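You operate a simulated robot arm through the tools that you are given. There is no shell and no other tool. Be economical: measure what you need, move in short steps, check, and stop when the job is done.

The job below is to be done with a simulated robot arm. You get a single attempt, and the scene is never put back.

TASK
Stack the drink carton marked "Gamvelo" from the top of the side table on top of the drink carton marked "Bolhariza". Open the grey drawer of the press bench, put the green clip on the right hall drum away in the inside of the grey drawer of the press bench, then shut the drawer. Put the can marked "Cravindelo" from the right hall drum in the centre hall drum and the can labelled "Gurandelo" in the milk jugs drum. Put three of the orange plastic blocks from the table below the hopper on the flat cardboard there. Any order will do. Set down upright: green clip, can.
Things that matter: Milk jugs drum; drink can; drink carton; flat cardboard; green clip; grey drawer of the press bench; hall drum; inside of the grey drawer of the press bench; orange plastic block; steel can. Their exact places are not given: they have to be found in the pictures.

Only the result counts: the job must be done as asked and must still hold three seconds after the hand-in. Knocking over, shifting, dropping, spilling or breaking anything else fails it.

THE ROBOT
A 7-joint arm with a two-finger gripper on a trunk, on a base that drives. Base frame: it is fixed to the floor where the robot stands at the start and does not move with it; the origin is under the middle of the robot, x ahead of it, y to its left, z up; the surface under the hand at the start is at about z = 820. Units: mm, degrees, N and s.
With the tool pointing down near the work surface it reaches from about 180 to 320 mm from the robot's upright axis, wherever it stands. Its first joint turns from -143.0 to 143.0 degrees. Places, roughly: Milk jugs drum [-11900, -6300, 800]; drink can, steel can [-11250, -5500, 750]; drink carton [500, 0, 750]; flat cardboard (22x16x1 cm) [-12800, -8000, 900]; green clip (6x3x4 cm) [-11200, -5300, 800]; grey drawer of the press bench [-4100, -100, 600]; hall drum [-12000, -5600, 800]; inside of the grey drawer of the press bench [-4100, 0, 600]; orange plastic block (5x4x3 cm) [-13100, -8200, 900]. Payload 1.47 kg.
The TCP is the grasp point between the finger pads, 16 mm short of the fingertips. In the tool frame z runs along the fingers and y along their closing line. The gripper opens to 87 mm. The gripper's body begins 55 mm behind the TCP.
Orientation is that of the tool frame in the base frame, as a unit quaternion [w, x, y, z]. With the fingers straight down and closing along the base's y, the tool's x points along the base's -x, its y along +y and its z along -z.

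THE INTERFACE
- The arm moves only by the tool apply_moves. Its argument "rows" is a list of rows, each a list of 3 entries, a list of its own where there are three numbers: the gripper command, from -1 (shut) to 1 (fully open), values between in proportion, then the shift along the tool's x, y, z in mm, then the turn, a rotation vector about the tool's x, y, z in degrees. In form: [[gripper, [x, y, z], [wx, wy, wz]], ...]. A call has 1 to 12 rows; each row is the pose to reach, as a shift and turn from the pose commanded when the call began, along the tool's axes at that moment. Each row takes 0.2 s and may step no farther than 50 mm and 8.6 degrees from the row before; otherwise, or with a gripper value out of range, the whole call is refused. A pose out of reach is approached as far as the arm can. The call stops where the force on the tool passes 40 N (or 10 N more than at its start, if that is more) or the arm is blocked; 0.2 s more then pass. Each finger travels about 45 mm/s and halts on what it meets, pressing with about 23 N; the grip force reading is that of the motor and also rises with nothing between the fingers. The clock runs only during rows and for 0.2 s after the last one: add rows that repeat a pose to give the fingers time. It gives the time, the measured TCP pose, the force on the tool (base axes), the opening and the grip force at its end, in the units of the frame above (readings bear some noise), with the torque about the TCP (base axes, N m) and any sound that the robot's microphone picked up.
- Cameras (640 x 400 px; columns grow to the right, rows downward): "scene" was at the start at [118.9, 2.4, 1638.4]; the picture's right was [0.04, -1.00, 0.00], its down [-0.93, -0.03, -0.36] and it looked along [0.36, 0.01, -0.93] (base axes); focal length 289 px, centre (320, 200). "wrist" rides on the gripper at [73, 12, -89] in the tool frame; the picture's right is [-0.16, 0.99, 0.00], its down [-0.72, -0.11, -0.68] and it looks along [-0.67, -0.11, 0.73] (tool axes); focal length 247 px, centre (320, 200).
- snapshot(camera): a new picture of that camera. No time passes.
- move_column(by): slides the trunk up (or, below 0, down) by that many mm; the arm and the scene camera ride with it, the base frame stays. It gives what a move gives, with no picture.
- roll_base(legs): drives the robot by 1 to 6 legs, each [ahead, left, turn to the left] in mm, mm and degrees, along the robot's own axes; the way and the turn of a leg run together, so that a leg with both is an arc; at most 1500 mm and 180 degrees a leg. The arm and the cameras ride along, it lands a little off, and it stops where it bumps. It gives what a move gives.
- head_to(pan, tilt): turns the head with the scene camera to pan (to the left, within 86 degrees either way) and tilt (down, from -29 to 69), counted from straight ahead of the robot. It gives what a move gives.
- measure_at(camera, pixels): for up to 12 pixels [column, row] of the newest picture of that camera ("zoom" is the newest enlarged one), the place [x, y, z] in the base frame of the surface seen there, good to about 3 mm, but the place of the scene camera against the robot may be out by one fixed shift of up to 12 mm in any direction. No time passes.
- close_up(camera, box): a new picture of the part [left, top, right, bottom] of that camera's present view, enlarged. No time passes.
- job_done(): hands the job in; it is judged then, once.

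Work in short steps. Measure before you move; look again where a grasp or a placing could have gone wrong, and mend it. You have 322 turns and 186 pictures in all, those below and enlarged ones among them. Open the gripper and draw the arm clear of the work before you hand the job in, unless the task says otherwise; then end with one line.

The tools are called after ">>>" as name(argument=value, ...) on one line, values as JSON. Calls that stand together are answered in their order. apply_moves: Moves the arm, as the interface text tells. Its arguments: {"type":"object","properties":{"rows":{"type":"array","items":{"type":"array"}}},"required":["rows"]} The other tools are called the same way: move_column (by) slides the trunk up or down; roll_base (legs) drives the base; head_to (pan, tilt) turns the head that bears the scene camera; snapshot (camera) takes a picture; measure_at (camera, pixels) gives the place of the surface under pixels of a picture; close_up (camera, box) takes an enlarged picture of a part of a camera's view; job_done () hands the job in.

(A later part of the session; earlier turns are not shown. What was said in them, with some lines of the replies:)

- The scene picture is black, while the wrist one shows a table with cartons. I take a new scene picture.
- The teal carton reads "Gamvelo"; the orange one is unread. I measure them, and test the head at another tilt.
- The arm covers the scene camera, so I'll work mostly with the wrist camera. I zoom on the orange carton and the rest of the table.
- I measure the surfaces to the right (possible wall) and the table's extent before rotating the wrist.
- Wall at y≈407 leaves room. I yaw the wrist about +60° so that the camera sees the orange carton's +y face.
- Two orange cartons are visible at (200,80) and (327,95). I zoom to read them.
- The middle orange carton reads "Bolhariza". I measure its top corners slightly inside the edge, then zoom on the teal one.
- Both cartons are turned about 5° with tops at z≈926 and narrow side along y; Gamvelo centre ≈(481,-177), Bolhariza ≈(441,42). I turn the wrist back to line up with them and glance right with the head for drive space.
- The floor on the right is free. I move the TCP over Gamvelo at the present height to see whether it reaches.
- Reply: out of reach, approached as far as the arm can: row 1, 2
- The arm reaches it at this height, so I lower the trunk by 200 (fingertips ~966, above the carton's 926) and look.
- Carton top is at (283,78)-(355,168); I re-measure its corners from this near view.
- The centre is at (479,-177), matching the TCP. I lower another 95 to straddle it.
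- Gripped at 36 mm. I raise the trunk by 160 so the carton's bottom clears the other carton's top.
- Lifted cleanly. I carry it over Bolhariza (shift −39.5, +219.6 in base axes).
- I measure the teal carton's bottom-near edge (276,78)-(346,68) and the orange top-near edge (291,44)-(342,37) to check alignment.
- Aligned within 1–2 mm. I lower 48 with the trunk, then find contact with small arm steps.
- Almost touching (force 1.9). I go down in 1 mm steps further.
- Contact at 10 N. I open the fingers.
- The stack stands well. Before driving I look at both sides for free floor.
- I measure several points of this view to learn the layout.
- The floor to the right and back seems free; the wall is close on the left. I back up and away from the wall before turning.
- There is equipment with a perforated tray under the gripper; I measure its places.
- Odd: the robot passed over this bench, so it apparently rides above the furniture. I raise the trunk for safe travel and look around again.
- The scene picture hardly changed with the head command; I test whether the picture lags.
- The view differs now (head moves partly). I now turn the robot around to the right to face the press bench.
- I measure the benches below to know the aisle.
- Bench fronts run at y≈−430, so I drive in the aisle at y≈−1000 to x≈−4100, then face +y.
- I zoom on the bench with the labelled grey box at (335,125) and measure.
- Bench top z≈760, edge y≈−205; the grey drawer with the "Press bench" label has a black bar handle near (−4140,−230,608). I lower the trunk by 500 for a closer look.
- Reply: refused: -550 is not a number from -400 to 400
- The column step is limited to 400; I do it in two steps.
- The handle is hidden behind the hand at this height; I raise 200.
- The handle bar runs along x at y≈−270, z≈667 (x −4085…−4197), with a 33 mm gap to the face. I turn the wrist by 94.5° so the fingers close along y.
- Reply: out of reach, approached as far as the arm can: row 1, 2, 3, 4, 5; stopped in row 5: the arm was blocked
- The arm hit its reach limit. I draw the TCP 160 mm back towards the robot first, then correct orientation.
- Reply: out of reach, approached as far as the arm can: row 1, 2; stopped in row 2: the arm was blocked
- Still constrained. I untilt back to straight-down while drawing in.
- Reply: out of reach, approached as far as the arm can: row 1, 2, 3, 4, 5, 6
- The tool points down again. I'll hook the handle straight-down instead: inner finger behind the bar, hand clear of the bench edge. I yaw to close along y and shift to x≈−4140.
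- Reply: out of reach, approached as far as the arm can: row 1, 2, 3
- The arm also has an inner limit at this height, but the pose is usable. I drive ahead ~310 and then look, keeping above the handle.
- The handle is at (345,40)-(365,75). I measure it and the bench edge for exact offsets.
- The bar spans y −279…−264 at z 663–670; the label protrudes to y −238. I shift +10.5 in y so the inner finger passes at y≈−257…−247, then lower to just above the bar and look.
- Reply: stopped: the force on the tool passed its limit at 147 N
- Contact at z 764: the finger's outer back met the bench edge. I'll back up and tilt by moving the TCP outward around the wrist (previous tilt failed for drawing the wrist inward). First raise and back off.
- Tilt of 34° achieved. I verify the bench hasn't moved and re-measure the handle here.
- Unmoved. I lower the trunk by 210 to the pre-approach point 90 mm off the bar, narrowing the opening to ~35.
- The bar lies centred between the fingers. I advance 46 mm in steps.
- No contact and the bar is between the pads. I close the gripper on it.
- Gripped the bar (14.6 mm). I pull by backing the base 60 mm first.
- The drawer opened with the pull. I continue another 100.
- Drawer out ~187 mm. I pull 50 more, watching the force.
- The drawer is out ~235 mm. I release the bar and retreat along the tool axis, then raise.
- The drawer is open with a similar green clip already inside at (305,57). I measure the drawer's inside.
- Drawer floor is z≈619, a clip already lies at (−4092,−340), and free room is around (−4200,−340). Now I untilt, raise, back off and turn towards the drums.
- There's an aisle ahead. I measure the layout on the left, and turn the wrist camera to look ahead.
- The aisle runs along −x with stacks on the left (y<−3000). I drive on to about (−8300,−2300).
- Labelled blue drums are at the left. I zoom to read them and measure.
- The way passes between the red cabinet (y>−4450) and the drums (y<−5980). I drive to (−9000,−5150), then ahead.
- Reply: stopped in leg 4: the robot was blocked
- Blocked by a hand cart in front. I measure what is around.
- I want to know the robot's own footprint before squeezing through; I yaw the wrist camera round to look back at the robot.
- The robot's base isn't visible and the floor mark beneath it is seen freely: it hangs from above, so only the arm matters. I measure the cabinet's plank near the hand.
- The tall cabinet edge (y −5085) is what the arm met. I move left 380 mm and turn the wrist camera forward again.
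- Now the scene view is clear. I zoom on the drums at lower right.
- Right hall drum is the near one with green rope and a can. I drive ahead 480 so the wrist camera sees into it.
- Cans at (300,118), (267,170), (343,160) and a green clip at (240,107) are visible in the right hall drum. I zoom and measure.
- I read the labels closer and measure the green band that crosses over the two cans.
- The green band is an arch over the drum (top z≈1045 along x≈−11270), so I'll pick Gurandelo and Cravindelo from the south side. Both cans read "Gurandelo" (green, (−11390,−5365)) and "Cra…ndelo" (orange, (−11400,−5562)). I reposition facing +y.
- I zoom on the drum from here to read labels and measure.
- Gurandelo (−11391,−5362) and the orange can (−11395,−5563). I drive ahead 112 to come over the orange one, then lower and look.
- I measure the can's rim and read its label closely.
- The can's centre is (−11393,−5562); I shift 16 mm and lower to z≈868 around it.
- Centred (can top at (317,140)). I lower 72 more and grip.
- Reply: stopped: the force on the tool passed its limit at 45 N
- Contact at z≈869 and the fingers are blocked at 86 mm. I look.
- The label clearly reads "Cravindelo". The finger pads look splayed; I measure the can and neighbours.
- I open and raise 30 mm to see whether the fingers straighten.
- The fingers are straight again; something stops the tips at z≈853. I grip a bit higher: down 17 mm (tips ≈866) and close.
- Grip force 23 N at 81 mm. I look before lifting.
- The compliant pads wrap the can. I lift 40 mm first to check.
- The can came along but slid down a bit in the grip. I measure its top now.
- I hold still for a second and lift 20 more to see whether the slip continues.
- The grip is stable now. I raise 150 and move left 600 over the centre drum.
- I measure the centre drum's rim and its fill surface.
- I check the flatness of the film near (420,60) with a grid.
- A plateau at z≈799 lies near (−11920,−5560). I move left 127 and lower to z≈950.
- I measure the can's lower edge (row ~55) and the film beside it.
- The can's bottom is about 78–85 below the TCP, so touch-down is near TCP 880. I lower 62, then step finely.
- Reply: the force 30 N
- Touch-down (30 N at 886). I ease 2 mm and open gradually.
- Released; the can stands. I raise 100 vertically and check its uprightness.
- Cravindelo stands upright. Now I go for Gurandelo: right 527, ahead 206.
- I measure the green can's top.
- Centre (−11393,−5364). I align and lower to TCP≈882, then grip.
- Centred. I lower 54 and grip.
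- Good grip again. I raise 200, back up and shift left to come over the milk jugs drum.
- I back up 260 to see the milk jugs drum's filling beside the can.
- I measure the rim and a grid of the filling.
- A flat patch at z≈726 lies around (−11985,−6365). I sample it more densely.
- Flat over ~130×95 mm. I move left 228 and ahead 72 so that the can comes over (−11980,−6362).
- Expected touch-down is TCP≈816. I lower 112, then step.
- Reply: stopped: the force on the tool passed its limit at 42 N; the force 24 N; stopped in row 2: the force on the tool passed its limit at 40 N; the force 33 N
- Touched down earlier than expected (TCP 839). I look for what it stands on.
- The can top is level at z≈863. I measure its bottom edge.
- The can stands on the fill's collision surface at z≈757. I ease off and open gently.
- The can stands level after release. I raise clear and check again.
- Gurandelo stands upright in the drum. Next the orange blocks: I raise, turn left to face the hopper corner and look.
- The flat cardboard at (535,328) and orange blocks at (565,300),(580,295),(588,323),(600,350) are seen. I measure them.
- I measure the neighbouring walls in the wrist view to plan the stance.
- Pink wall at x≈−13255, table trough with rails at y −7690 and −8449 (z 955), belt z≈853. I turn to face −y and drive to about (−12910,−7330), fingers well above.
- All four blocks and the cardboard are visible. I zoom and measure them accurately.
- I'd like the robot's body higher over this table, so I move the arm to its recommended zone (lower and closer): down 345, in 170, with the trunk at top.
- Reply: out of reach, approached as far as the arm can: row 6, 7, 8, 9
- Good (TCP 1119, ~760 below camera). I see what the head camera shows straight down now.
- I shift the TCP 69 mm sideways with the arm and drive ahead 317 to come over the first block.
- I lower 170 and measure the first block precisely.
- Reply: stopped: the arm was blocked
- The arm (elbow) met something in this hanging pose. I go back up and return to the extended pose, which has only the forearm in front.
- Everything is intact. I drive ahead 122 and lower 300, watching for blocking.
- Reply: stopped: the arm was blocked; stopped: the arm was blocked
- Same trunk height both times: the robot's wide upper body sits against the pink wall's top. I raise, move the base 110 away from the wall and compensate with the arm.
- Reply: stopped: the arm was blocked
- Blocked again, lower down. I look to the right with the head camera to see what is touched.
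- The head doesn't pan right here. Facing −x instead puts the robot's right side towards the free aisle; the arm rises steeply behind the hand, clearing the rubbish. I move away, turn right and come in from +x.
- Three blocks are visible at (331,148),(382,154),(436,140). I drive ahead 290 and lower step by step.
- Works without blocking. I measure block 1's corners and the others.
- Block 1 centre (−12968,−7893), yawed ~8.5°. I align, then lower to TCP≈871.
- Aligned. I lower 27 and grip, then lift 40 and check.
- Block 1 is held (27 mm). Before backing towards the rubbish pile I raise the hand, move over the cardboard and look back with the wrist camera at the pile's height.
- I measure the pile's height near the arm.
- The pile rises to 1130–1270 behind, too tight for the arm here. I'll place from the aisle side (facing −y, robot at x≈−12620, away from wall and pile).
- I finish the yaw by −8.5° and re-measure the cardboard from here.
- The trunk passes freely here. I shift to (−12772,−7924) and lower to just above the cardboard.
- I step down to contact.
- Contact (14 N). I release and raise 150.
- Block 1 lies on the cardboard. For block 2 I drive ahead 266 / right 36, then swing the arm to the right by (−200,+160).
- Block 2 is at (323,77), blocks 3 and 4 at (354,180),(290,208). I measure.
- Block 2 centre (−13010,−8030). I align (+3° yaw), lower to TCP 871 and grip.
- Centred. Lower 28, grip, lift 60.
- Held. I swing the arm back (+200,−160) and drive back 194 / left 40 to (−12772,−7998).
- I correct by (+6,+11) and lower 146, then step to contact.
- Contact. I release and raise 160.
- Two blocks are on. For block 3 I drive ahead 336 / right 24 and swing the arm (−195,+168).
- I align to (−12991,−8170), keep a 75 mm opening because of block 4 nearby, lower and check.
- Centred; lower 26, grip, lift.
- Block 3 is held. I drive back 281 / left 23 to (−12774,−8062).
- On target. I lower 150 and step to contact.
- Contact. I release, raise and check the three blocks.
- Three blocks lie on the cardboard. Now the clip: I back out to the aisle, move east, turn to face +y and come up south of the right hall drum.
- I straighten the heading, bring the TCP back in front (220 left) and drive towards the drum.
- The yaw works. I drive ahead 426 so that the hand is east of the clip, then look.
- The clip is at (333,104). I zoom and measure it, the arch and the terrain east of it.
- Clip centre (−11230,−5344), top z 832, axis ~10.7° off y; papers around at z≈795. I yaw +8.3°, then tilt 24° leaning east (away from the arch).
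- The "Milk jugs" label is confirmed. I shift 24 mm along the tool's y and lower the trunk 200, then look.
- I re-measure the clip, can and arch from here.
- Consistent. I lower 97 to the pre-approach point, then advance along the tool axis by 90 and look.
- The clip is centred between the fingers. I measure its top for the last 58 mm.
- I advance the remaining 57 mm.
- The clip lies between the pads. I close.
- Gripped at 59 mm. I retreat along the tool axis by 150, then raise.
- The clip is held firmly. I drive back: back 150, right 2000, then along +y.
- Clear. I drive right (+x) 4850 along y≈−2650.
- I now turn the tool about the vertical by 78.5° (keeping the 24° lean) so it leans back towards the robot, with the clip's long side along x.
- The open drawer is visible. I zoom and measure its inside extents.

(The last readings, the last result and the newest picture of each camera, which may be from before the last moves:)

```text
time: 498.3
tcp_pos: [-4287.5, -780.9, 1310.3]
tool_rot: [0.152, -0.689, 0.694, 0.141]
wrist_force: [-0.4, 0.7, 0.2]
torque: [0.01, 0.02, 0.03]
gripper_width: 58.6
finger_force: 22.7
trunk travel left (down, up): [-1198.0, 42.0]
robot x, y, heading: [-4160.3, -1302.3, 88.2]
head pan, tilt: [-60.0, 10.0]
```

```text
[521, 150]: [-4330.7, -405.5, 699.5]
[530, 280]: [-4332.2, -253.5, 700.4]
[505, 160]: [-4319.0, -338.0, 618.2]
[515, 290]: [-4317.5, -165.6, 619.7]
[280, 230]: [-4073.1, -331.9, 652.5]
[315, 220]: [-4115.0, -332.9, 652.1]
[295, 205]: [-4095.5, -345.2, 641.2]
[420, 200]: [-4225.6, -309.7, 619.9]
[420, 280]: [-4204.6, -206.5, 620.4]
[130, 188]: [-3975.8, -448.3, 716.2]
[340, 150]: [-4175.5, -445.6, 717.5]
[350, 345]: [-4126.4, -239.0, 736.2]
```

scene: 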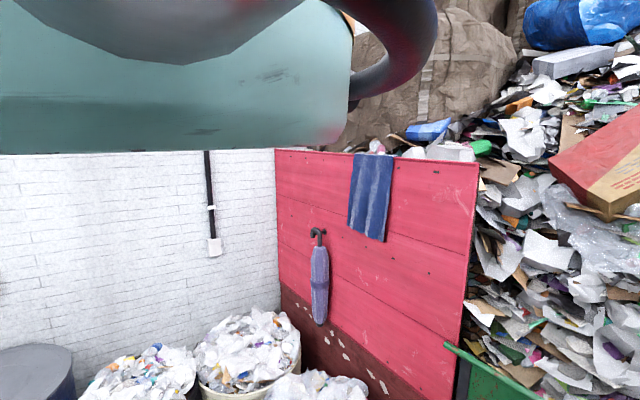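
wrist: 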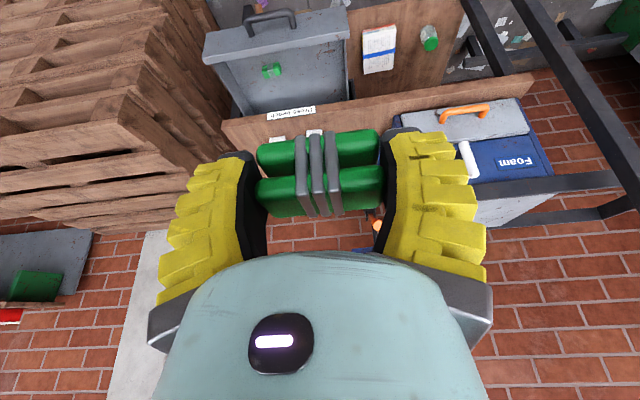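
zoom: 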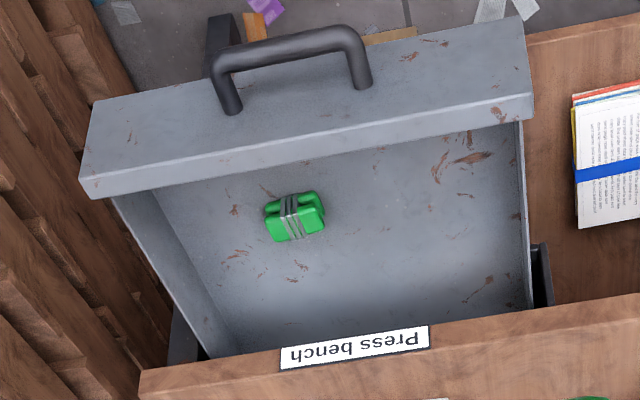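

I drive ahead 490 / right 54 to come over (−4218,−290), then lower in steps.

>>> roll_base(legs=[[490, -54, 0]])

>>> move_column(by=-300)

>>> snapshot(camera="wrist")

```text
time: 501.2
tcp_pos: [-4210.7, -292.8, 1308.7]
tool_rot: [0.152, -0.685, 0.698, 0.14]
wrist_force: [0.0, -0.1, -0.7]
torque: [-0.02, -0.01, 0.04]
gripper_width: 58.7
finger_force: 22.8
trunk travel left (down, up): [-1198.0, 42.0]
robot x, y, heading: [-4090.0, -818.5, 87.8]
head pan, tilt: [-60.0, 10.0]
```

```text
time: 504.2
tcp_pos: [-4211.3, -293.0, 1009.0]
tool_rot: [0.152, -0.686, 0.698, 0.14]
wrist_force: [0.1, 0.0, -0.4]
torque: [0.04, -0.02, -0.02]
gripper_width: 58.7
finger_force: 23.2
trunk travel left (down, up): [-898.0, 342.0]
robot x, y, heading: [-4091.1, -817.1, 87.5]
head pan, tilt: [-60.0, 10.0]
```

```text
45 pictures are left
```

wrist: 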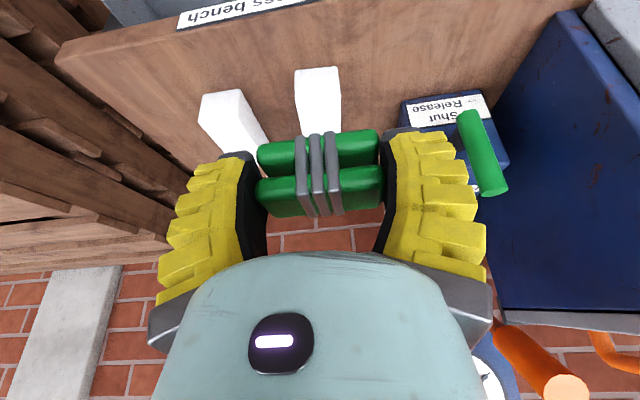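

Before lowering I measure nearby items (green lever, white slab) against the hand's path.

>>> measure_at(camera="wrist", pixels=[[480, 150], [465, 115], [415, 105], [318, 90], [340, 120], [520, 100], [540, 360], [230, 110]])

>>> move_column(by=-200)

>>> snapshot(camera="wrist")

```text
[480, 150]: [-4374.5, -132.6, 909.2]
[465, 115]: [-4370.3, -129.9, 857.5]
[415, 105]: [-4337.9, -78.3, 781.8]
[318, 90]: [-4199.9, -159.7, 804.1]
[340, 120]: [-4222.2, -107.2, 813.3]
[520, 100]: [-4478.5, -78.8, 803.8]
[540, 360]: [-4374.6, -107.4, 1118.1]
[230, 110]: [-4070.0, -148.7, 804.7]
```

```text
time: 506.4
tcp_pos: [-4209.8, -293.0, 810.2]
tool_rot: [0.151, -0.686, 0.698, 0.14]
wrist_force: [-0.7, 0.0, -0.1]
torque: [0.01, 0.01, 0.04]
gripper_width: 58.8
finger_force: 22.8
trunk travel left (down, up): [-698.0, 542.0]
robot x, y, heading: [-4090.9, -815.2, 87.7]
head pan, tilt: [-60.0, 10.0]
```

```text
44 pictures are left
```

wrist: 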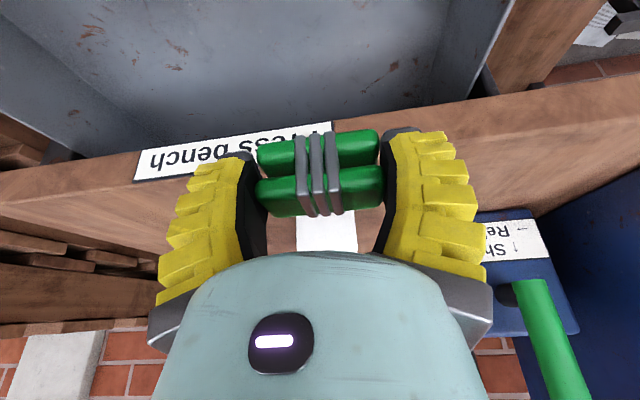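

All clear. I lower 140 more to TCP≈670 and look.

>>> move_column(by=-100)

>>> move_column(by=-40)

>>> snapshot(camera="wrist")

```text
time: 507.8
tcp_pos: [-4210.8, -292.2, 708.7]
tool_rot: [0.152, -0.686, 0.698, 0.14]
wrist_force: [-0.6, 0.6, -0.5]
torque: [0.0, 0.0, -0.01]
gripper_width: 58.6
finger_force: 23.5
trunk travel left (down, up): [-598.0, 642.0]
robot x, y, heading: [-4087.9, -818.5, 87.8]
head pan, tilt: [-60.0, 10.0]
```

```text
time: 508.6
tcp_pos: [-4210.5, -293.1, 669.1]
tool_rot: [0.152, -0.686, 0.697, 0.14]
wrist_force: [0.5, 0.6, -0.8]
torque: [0.0, 0.01, -0.03]
gripper_width: 58.6
finger_force: 23.1
trunk travel left (down, up): [-558.0, 682.0]
robot x, y, heading: [-4092.1, -818.1, 87.6]
head pan, tilt: [-60.0, 10.0]
```

```text
43 pictures are left
```

wrist: 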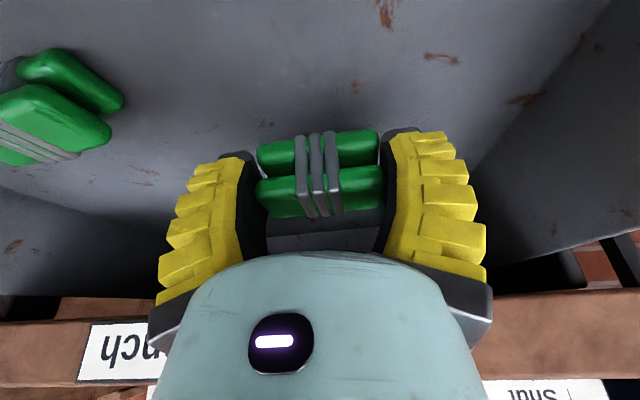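

I step down with the arm along the true vertical until contact.

>>> apply_moves(rows=[[-1, [2.4, 0, 5.5], [0, 0, 0]], [-1, [4.8, 0, 11], [0, 0, 0]], [-1, [5.7, 0, 12.8], [0, 0, 0]]])

>>> apply_moves(rows=[[-1, [0.8, 0, 1.8], [0, 0, 0]], [-1, [1.6, 0, 3.6], [0, 0, 0]]])

```text
time: 509.4
tcp_pos: [-4212.0, -293.1, 654.8]
tool_rot: [0.152, -0.686, 0.698, 0.139]
wrist_force: [-0.7, -0.7, 0.2]
torque: [0.0, -0.02, 0.05]
gripper_width: 58.3
finger_force: 22.4
trunk travel left (down, up): [-558.0, 682.0]
robot x, y, heading: [-4093.7, -821.8, 87.7]
head pan, tilt: [-60.0, 10.0]
```

```text
time: 510.0
tcp_pos: [-4209.5, -293.2, 651.5]
tool_rot: [0.151, -0.686, 0.698, 0.14]
wrist_force: [-0.5, 0.1, -0.7]
torque: [0.01, 0.0, 0.01]
gripper_width: 58.4
finger_force: 23.3
trunk travel left (down, up): [-558.0, 682.0]
robot x, y, heading: [-4087.1, -816.0, 87.7]
head pan, tilt: [-60.0, 10.0]
```

>>> apply_moves(rows=[[-1, [0.8, 0, 1.8], [0, 0, 0]], [-1, [1.6, 0, 3.6], [0, 0, 0]]])

>>> snapshot(camera="wrist")

```text
time: 510.6
tcp_pos: [-4210.2, -293.2, 646.3]
tool_rot: [0.152, -0.686, 0.698, 0.139]
wrist_force: [0.3, -0.5, -0.3]
torque: [0.01, -0.06, 0.03]
gripper_width: 58.3
finger_force: 23.0
trunk travel left (down, up): [-558.0, 682.0]
robot x, y, heading: [-4089.3, -817.4, 87.9]
head pan, tilt: [-60.0, 10.0]
```

```text
42 pictures are left
```

wrist: 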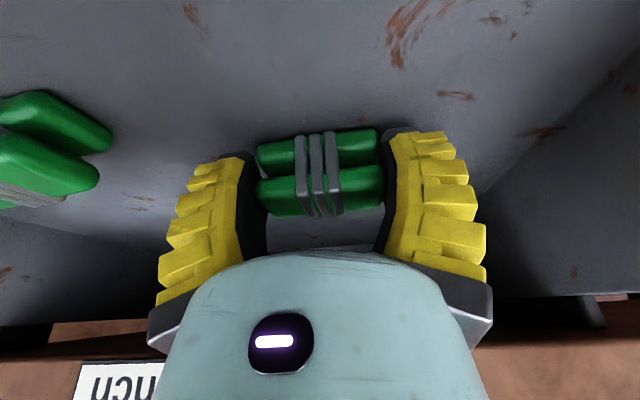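

Clip top is ~10 above the TCP and its twin's top rests at 651, so about 4–5 mm remain. I step 1 mm at a time.

>>> apply_moves(rows=[[-1, [0.4, 0, 0.9], [0, 0, 0]], [-1, [0.8, 0, 1.8], [0, 0, 0]]])

>>> apply_moves(rows=[[-1, [0.4, 0, 0.9], [0, 0, 0]], [-1, [0.8, 0, 1.8], [0, 0, 0]]])

```text
time: 511.2
tcp_pos: [-4211.0, -293.8, 645.0]
tool_rot: [0.152, -0.686, 0.698, 0.138]
wrist_force: [-0.4, 0.7, -0.1]
torque: [0.0, 0.01, -0.01]
gripper_width: 58.4
finger_force: 23.1
trunk travel left (down, up): [-558.0, 682.0]
robot x, y, heading: [-4089.6, -817.6, 87.7]
head pan, tilt: [-60.0, 10.0]
```

```text
time: 511.8
tcp_pos: [-4210.6, -292.8, 642.5]
tool_rot: [0.151, -0.686, 0.698, 0.139]
wrist_force: [0.4, -0.3, 2.4]
torque: [0.04, 0.09, 0.04]
gripper_width: 58.4
finger_force: 23.0
trunk travel left (down, up): [-558.0, 682.0]
robot x, y, heading: [-4089.6, -817.0, 87.8]
head pan, tilt: [-60.0, 10.0]
```

>>> apply_moves(rows=[[-1, [0.4, 0, 0.9], [0, 0, 0]], [-1, [0.4, 0, 0.9], [0, 0, 0]]])

```text
time: 512.4
tcp_pos: [-4209.8, -292.2, 643.6]
tool_rot: [0.152, -0.685, 0.699, 0.14]
wrist_force: [0.6, -0.5, 7.8]
torque: [0.15, 0.2, 0.0]
gripper_width: 59.1
finger_force: 22.5
trunk travel left (down, up): [-558.0, 682.0]
robot x, y, heading: [-4082.2, -819.5, 87.7]
head pan, tilt: [-60.0, 10.0]
```

Contact (8 N). I open the fingers.

>>> apply_moves(rows=[[0.45, [0, 0, 0], [0, 0, 0]], [0.6, [0, 0, 0], [0, 0, 0]], [0.8, [0, 0, 0], [0, 0, 0]], [0.8, [0, 0, 0], [0, 0, 0]]])

>>> snapshot(camera="wrist")

```text
time: 513.4
tcp_pos: [-4210.0, -294.2, 642.5]
tool_rot: [0.151, -0.686, 0.697, 0.14]
wrist_force: [0.3, 0.6, -0.4]
torque: [-0.02, -0.01, 0.0]
gripper_width: 80.4
finger_force: 1.4
trunk travel left (down, up): [-558.0, 682.0]
robot x, y, heading: [-4093.6, -820.8, 87.9]
head pan, tilt: [-60.0, 10.0]
```

```text
41 pictures are left
```

wrist: 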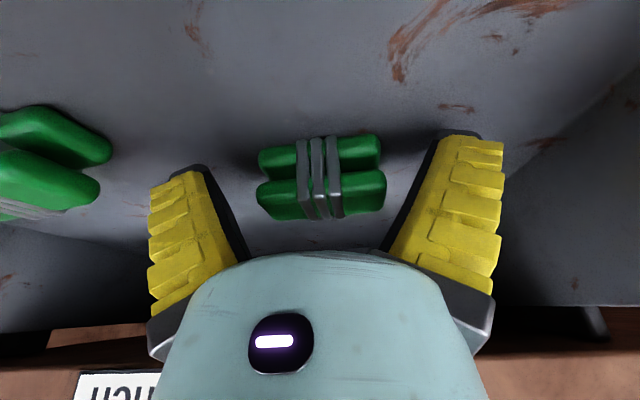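

The clip stands free. I raise vertically 350 and check.

>>> move_column(by=200)

>>> move_column(by=200)

>>> roll_base(legs=[[-250, 0, 0]])

>>> snapshot(camera="wrist")

```text
time: 515.5
tcp_pos: [-4210.2, -293.6, 841.2]
tool_rot: [0.151, -0.686, 0.698, 0.14]
wrist_force: [-0.1, 0.7, 0.4]
torque: [-0.04, 0.01, 0.0]
gripper_width: 80.1
finger_force: 1.0
trunk travel left (down, up): [-758.0, 482.0]
robot x, y, heading: [-4086.9, -819.8, 87.7]
head pan, tilt: [-60.0, 10.0]
```

```text
time: 517.7
tcp_pos: [-4210.5, -293.2, 1041.5]
tool_rot: [0.151, -0.686, 0.698, 0.14]
wrist_force: [-0.4, -0.4, 0.0]
torque: [-0.01, 0.0, -0.02]
gripper_width: 80.2
finger_force: 1.0
trunk travel left (down, up): [-958.0, 282.0]
robot x, y, heading: [-4093.8, -814.9, 87.9]
head pan, tilt: [-60.0, 10.0]
```

```text
time: 519.5
tcp_pos: [-4221.9, -545.1, 1041.8]
tool_rot: [0.152, -0.686, 0.698, 0.139]
wrist_force: [-0.2, -0.9, -0.5]
torque: [-0.01, 0.02, -0.01]
gripper_width: 80.2
finger_force: 1.5
trunk travel left (down, up): [-958.0, 282.0]
robot x, y, heading: [-4099.9, -1071.8, 87.7]
head pan, tilt: [-60.0, 10.0]
```

```text
40 pictures are left
```

wrist: 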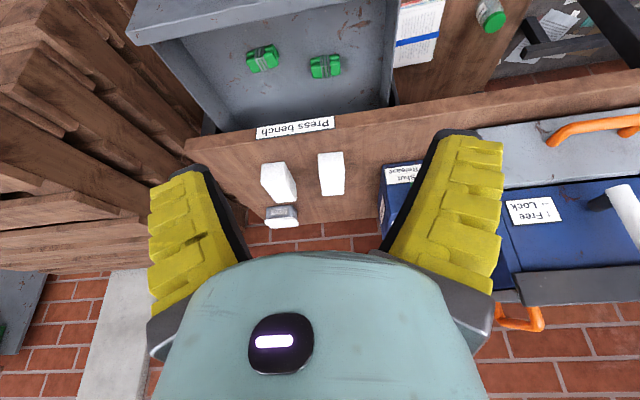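

Both clips stand in the drawer. To shut it I close the fingers and bring the hand in front of the handle's middle (x≈−4141, y≈−560), then lower.

>>> roll_base(legs=[[-15, -82, 0]])

>>> apply_moves(rows=[[0, [0, 0, 0], [0, 0, 0]], [-1, [0, 0, 0], [0, 0, 0]], [-1, [0, 0, 0], [0, 0, 0]], [-1, [0, 0, 0], [0, 0, 0]], [-1, [0, 0, 0], [0, 0, 0]]])

>>> snapshot(camera="wrist")

```text
time: 520.6
tcp_pos: [-4139.4, -564.0, 1041.4]
tool_rot: [0.151, -0.686, 0.698, 0.139]
wrist_force: [-0.4, 0.5, 0.0]
torque: [0.01, 0.03, -0.05]
gripper_width: 80.0
finger_force: 1.0
trunk travel left (down, up): [-958.0, 282.0]
robot x, y, heading: [-4019.0, -1088.7, 87.6]
head pan, tilt: [-60.0, 10.0]
```

```text
time: 521.8
tcp_pos: [-4138.9, -563.1, 1040.6]
tool_rot: [0.152, -0.686, 0.698, 0.14]
wrist_force: [0.6, 0.0, 0.6]
torque: [0.01, -0.01, 0.03]
gripper_width: 0.0
finger_force: 15.9
trunk travel left (down, up): [-958.0, 282.0]
robot x, y, heading: [-4018.4, -1091.0, 87.5]
head pan, tilt: [-60.0, 10.0]
```

```text
39 pictures are left
```

wrist: 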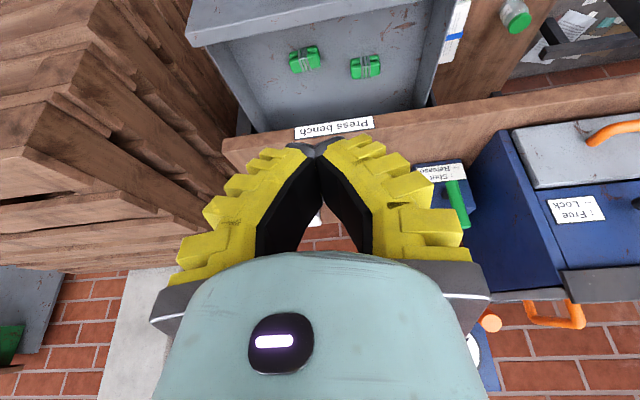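

I lower 250, then look at the handle's position relative to the fingers.

>>> move_column(by=-300)

>>> snapshot(camera="wrist")

```text
time: 524.8
tcp_pos: [-4139.4, -565.1, 741.5]
tool_rot: [0.152, -0.686, 0.698, 0.139]
wrist_force: [-0.4, 0.5, 0.3]
torque: [-0.02, -0.03, 0.01]
gripper_width: 0.0
finger_force: 23.4
trunk travel left (down, up): [-658.0, 582.0]
robot x, y, heading: [-4018.7, -1088.1, 87.4]
head pan, tilt: [-60.0, 10.0]
```

```text
38 pictures are left
```

wrist: 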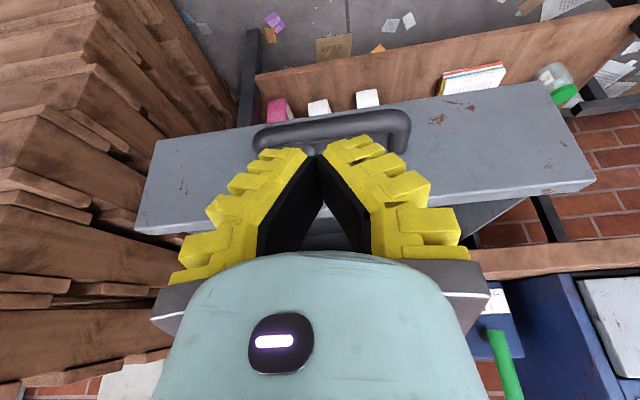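

>>> measure_at(camera="wrist", pixels=[[330, 127], [270, 135], [395, 120], [200, 170], [480, 120], [150, 150], [560, 180], [100, 150]])

```text
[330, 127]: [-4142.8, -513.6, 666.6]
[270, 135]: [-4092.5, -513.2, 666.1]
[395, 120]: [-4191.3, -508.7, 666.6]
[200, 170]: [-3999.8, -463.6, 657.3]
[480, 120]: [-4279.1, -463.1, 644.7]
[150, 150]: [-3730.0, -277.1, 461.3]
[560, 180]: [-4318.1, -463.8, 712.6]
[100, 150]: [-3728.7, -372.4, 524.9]
```

Bar outer face y≈−516. I lower 81 to TCP z≈660 and push by driving ahead 150.

>>> move_column(by=-81)

>>> roll_base(legs=[[120, 0, 0]])

>>> snapshot(camera="wrist")

```text
time: 526.0
tcp_pos: [-4139.6, -563.6, 661.3]
tool_rot: [0.152, -0.685, 0.698, 0.14]
wrist_force: [0.4, 0.9, -0.5]
torque: [-0.03, 0.0, 0.0]
gripper_width: 0.0
finger_force: 23.4
trunk travel left (down, up): [-577.0, 663.0]
robot x, y, heading: [-4022.1, -1087.8, 87.7]
head pan, tilt: [-60.0, 10.0]
```

```text
time: 527.2
tcp_pos: [-4135.7, -444.9, 661.4]
tool_rot: [0.152, -0.686, 0.698, 0.139]
wrist_force: [0.9, -0.3, 0.7]
torque: [0.0, -0.02, 0.01]
gripper_width: 0.0
finger_force: 23.7
trunk travel left (down, up): [-577.0, 663.0]
robot x, y, heading: [-4012.6, -968.3, 87.9]
head pan, tilt: [-60.0, 10.0]
```

```text
37 pictures are left
```

wrist: 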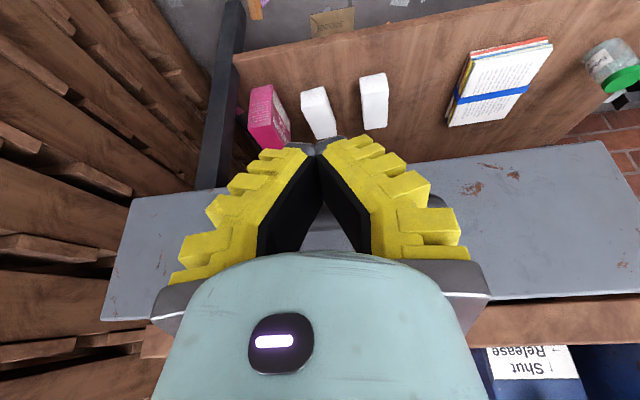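

The drawer slides in. I push 110 more and measure the face.

>>> roll_base(legs=[[100, 0, 0]])

>>> snapshot(camera="wrist")

>>> measure_at(camera="wrist", pixels=[[170, 260], [500, 220], [560, 250], [150, 300], [420, 200]])

```text
time: 528.4
tcp_pos: [-4131.5, -345.2, 660.8]
tool_rot: [0.152, -0.686, 0.697, 0.14]
wrist_force: [0.4, 0.0, 0.0]
torque: [-0.01, 0.01, -0.04]
gripper_width: 0.0
finger_force: 22.6
trunk travel left (down, up): [-577.0, 663.0]
robot x, y, heading: [-4013.0, -867.8, 87.8]
head pan, tilt: [-60.0, 10.0]
```

```text
36 pictures are left
```

wrist: 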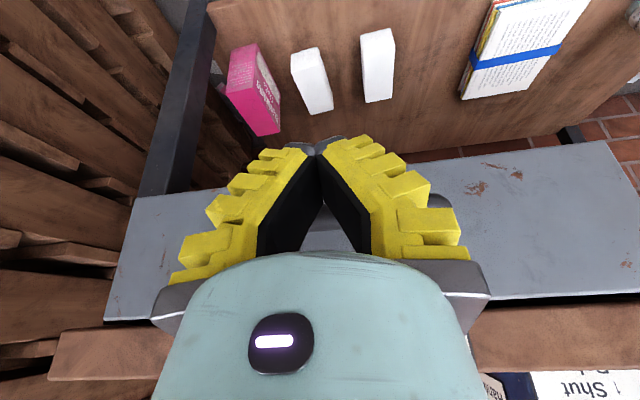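

```text
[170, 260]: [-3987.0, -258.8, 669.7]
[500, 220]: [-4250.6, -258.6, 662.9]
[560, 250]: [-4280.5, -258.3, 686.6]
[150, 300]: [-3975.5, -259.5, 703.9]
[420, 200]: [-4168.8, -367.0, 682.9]
```

Face at y −258.7; closed was −231. I push 22 more with the base, then finish with small arm steps.

>>> roll_base(legs=[[22, 0, 0]])

>>> apply_moves(rows=[[-1, [-2.7, 0, 1.2], [0, 0, 0]], [-1, [-5.5, 0, 2.4], [0, 0, 0]], [-1, [-8.2, 0, 3.7], [0, 0, 0]], [-1, [-10, 0, 4.5], [0, 0, 0]]])

>>> snapshot(camera="wrist")

>>> measure_at(camera="wrist", pixels=[[170, 260], [500, 220], [560, 250], [150, 290], [100, 350]])

```text
time: 529.2
tcp_pos: [-4131.6, -323.5, 662.1]
tool_rot: [0.152, -0.686, 0.697, 0.14]
wrist_force: [-0.3, -0.9, 0.5]
torque: [-0.03, 0.02, 0.0]
gripper_width: 0.1
finger_force: 23.6
trunk travel left (down, up): [-577.0, 663.0]
robot x, y, heading: [-4012.1, -847.2, 87.8]
head pan, tilt: [-60.0, 10.0]
```

```text
time: 530.2
tcp_pos: [-4130.9, -312.8, 659.3]
tool_rot: [0.152, -0.686, 0.697, 0.14]
wrist_force: [0.7, 0.0, 0.6]
torque: [0.01, 0.01, 0.0]
gripper_width: 0.0
finger_force: 23.2
trunk travel left (down, up): [-577.0, 663.0]
robot x, y, heading: [-4010.9, -849.7, 87.6]
head pan, tilt: [-60.0, 10.0]
```

```text
35 pictures are left
```

wrist: 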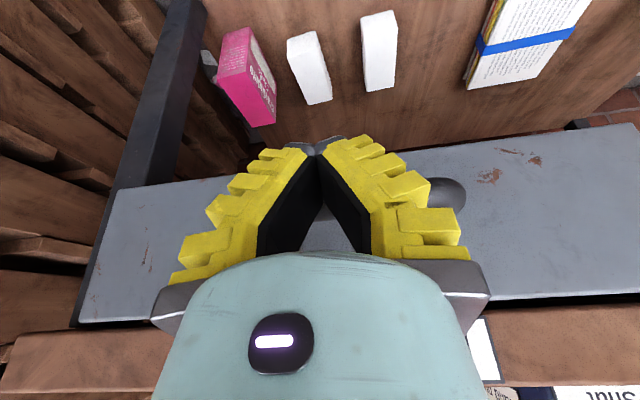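

```text
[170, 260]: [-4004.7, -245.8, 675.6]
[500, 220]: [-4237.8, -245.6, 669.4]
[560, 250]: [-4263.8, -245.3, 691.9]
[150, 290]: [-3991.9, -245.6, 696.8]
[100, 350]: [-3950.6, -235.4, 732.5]
```

15 mm remain. I continue pushing with the arm in 3–4 mm steps.

>>> apply_moves(rows=[[-1, [-3.6, 0, 1.6], [0, 0, 0]], [-1, [-7.3, 0, 3.2], [0, 0, 0]], [-1, [-10.9, 0, 4.9], [0, 0, 0]], [-1, [-14.6, 0, 6.5], [0, 0, 0]]])

>>> snapshot(camera="wrist")

>>> measure_at(camera="wrist", pixels=[[170, 260], [500, 220], [560, 250], [150, 290], [100, 350]])

```text
time: 531.2
tcp_pos: [-4131.0, -298.1, 660.8]
tool_rot: [0.152, -0.687, 0.697, 0.139]
wrist_force: [-0.4, -0.7, 0.3]
torque: [-0.03, -0.01, -0.02]
gripper_width: 0.0
finger_force: 23.3
trunk travel left (down, up): [-577.0, 663.0]
robot x, y, heading: [-4011.3, -850.0, 87.5]
head pan, tilt: [-60.0, 10.0]
```

```text
34 pictures are left
```

wrist: 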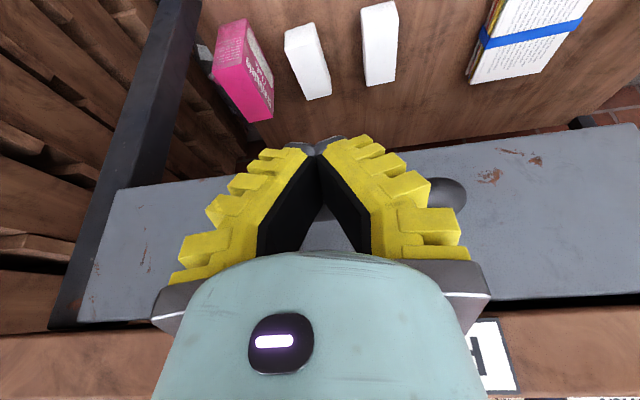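

```text
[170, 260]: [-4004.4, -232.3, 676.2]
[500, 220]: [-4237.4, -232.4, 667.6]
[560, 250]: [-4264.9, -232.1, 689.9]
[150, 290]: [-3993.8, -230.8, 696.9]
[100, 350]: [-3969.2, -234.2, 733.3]
```

Face at −232 (closed ≈ −231). I press on a few mm to feel the stop.

>>> apply_moves(rows=[[-1, [-1.4, 0, 0.6], [0, 0, 0]], [-1, [-2.8, 0, 1.2], [0, 0, 0]], [-1, [-4.2, 0, 1.8], [0, 0, 0]]])

>>> snapshot(camera="wrist")

>>> measure_at(camera="wrist", pixels=[[170, 260], [500, 220], [560, 250], [150, 290], [600, 200], [130, 250]])

```text
time: 532.0
tcp_pos: [-4130.7, -296.6, 658.9]
tool_rot: [0.151, -0.687, 0.697, 0.138]
wrist_force: [0.8, -9.7, 1.2]
torque: [0.01, 0.0, 0.07]
gripper_width: 0.0
finger_force: 23.1
trunk travel left (down, up): [-577.0, 663.0]
robot x, y, heading: [-4010.6, -847.5, 87.5]
head pan, tilt: [-60.0, 10.0]
```

```text
33 pictures are left
```

wrist: 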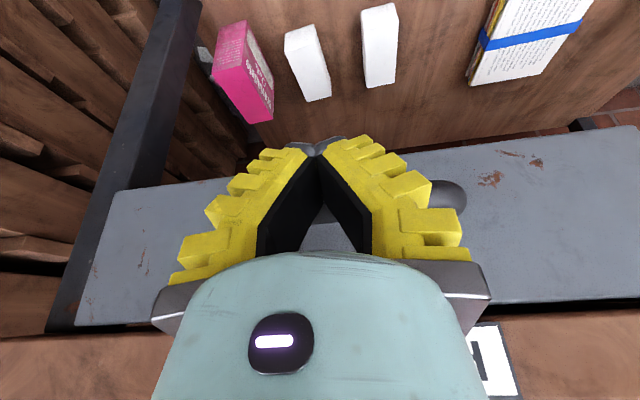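

```text
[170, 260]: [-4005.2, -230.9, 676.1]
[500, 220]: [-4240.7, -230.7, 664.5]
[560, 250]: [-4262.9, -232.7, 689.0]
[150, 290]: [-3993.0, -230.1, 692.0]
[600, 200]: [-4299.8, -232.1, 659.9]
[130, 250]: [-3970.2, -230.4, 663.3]
```

The drawer is shut (stop felt at 10 N, face at −231). I back away, raise, open the gripper and take a final look.

>>> roll_base(legs=[[-250, 0, 0]])

>>> apply_moves(rows=[[0, [0, 0, 0], [0, 0, 0]], [1, [0, 0, 0], [0, 0, 0]], [1, [0, 0, 0], [0, 0, 0]]])

>>> move_column(by=400)

>>> snapshot(camera="wrist")

```text
time: 533.8
tcp_pos: [-4142.2, -544.9, 661.8]
tool_rot: [0.151, -0.688, 0.696, 0.14]
wrist_force: [0.4, -0.1, -0.3]
torque: [0.02, 0.0, 0.06]
gripper_width: 0.0
finger_force: 22.9
trunk travel left (down, up): [-577.0, 663.0]
robot x, y, heading: [-4021.5, -1096.5, 88.1]
head pan, tilt: [-60.0, 10.0]
```

```text
time: 534.6
tcp_pos: [-4142.2, -544.4, 661.0]
tool_rot: [0.152, -0.689, 0.695, 0.14]
wrist_force: [-0.4, -0.3, -0.1]
torque: [0.01, 0.0, -0.05]
gripper_width: 86.9
finger_force: 0.1
trunk travel left (down, up): [-577.0, 663.0]
robot x, y, heading: [-4015.4, -1102.0, 88.1]
head pan, tilt: [-60.0, 10.0]
```

```text
time: 538.4
tcp_pos: [-4143.1, -544.0, 1061.0]
tool_rot: [0.152, -0.689, 0.695, 0.141]
wrist_force: [-0.6, -0.2, 0.3]
torque: [-0.04, -0.04, 0.01]
gripper_width: 86.9
finger_force: 0.1
trunk travel left (down, up): [-977.0, 263.0]
robot x, y, heading: [-4017.1, -1096.8, 88.2]
head pan, tilt: [-60.0, 10.0]
```

```text
32 pictures are left
```

wrist: 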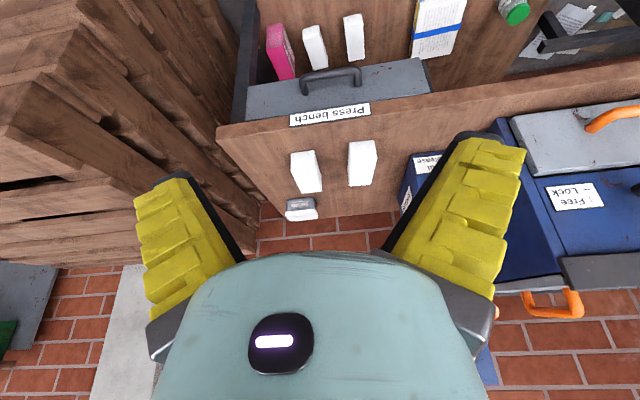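

The drawer is shut, the gripper is open and clear of the work, and every other part was checked as it was done. I hand in.

>>> job_done()

```text
The job is handed in.
```

I finished every part and handed the job in: the Gamvelo carton is stacked on Bolhariza, the green clip is shut away in the grey press bench drawer, Cravindelo stands in the centre hall drum, Gurandelo stands in the milk jugs drum, and three orange blocks lie on the flat cardboard.
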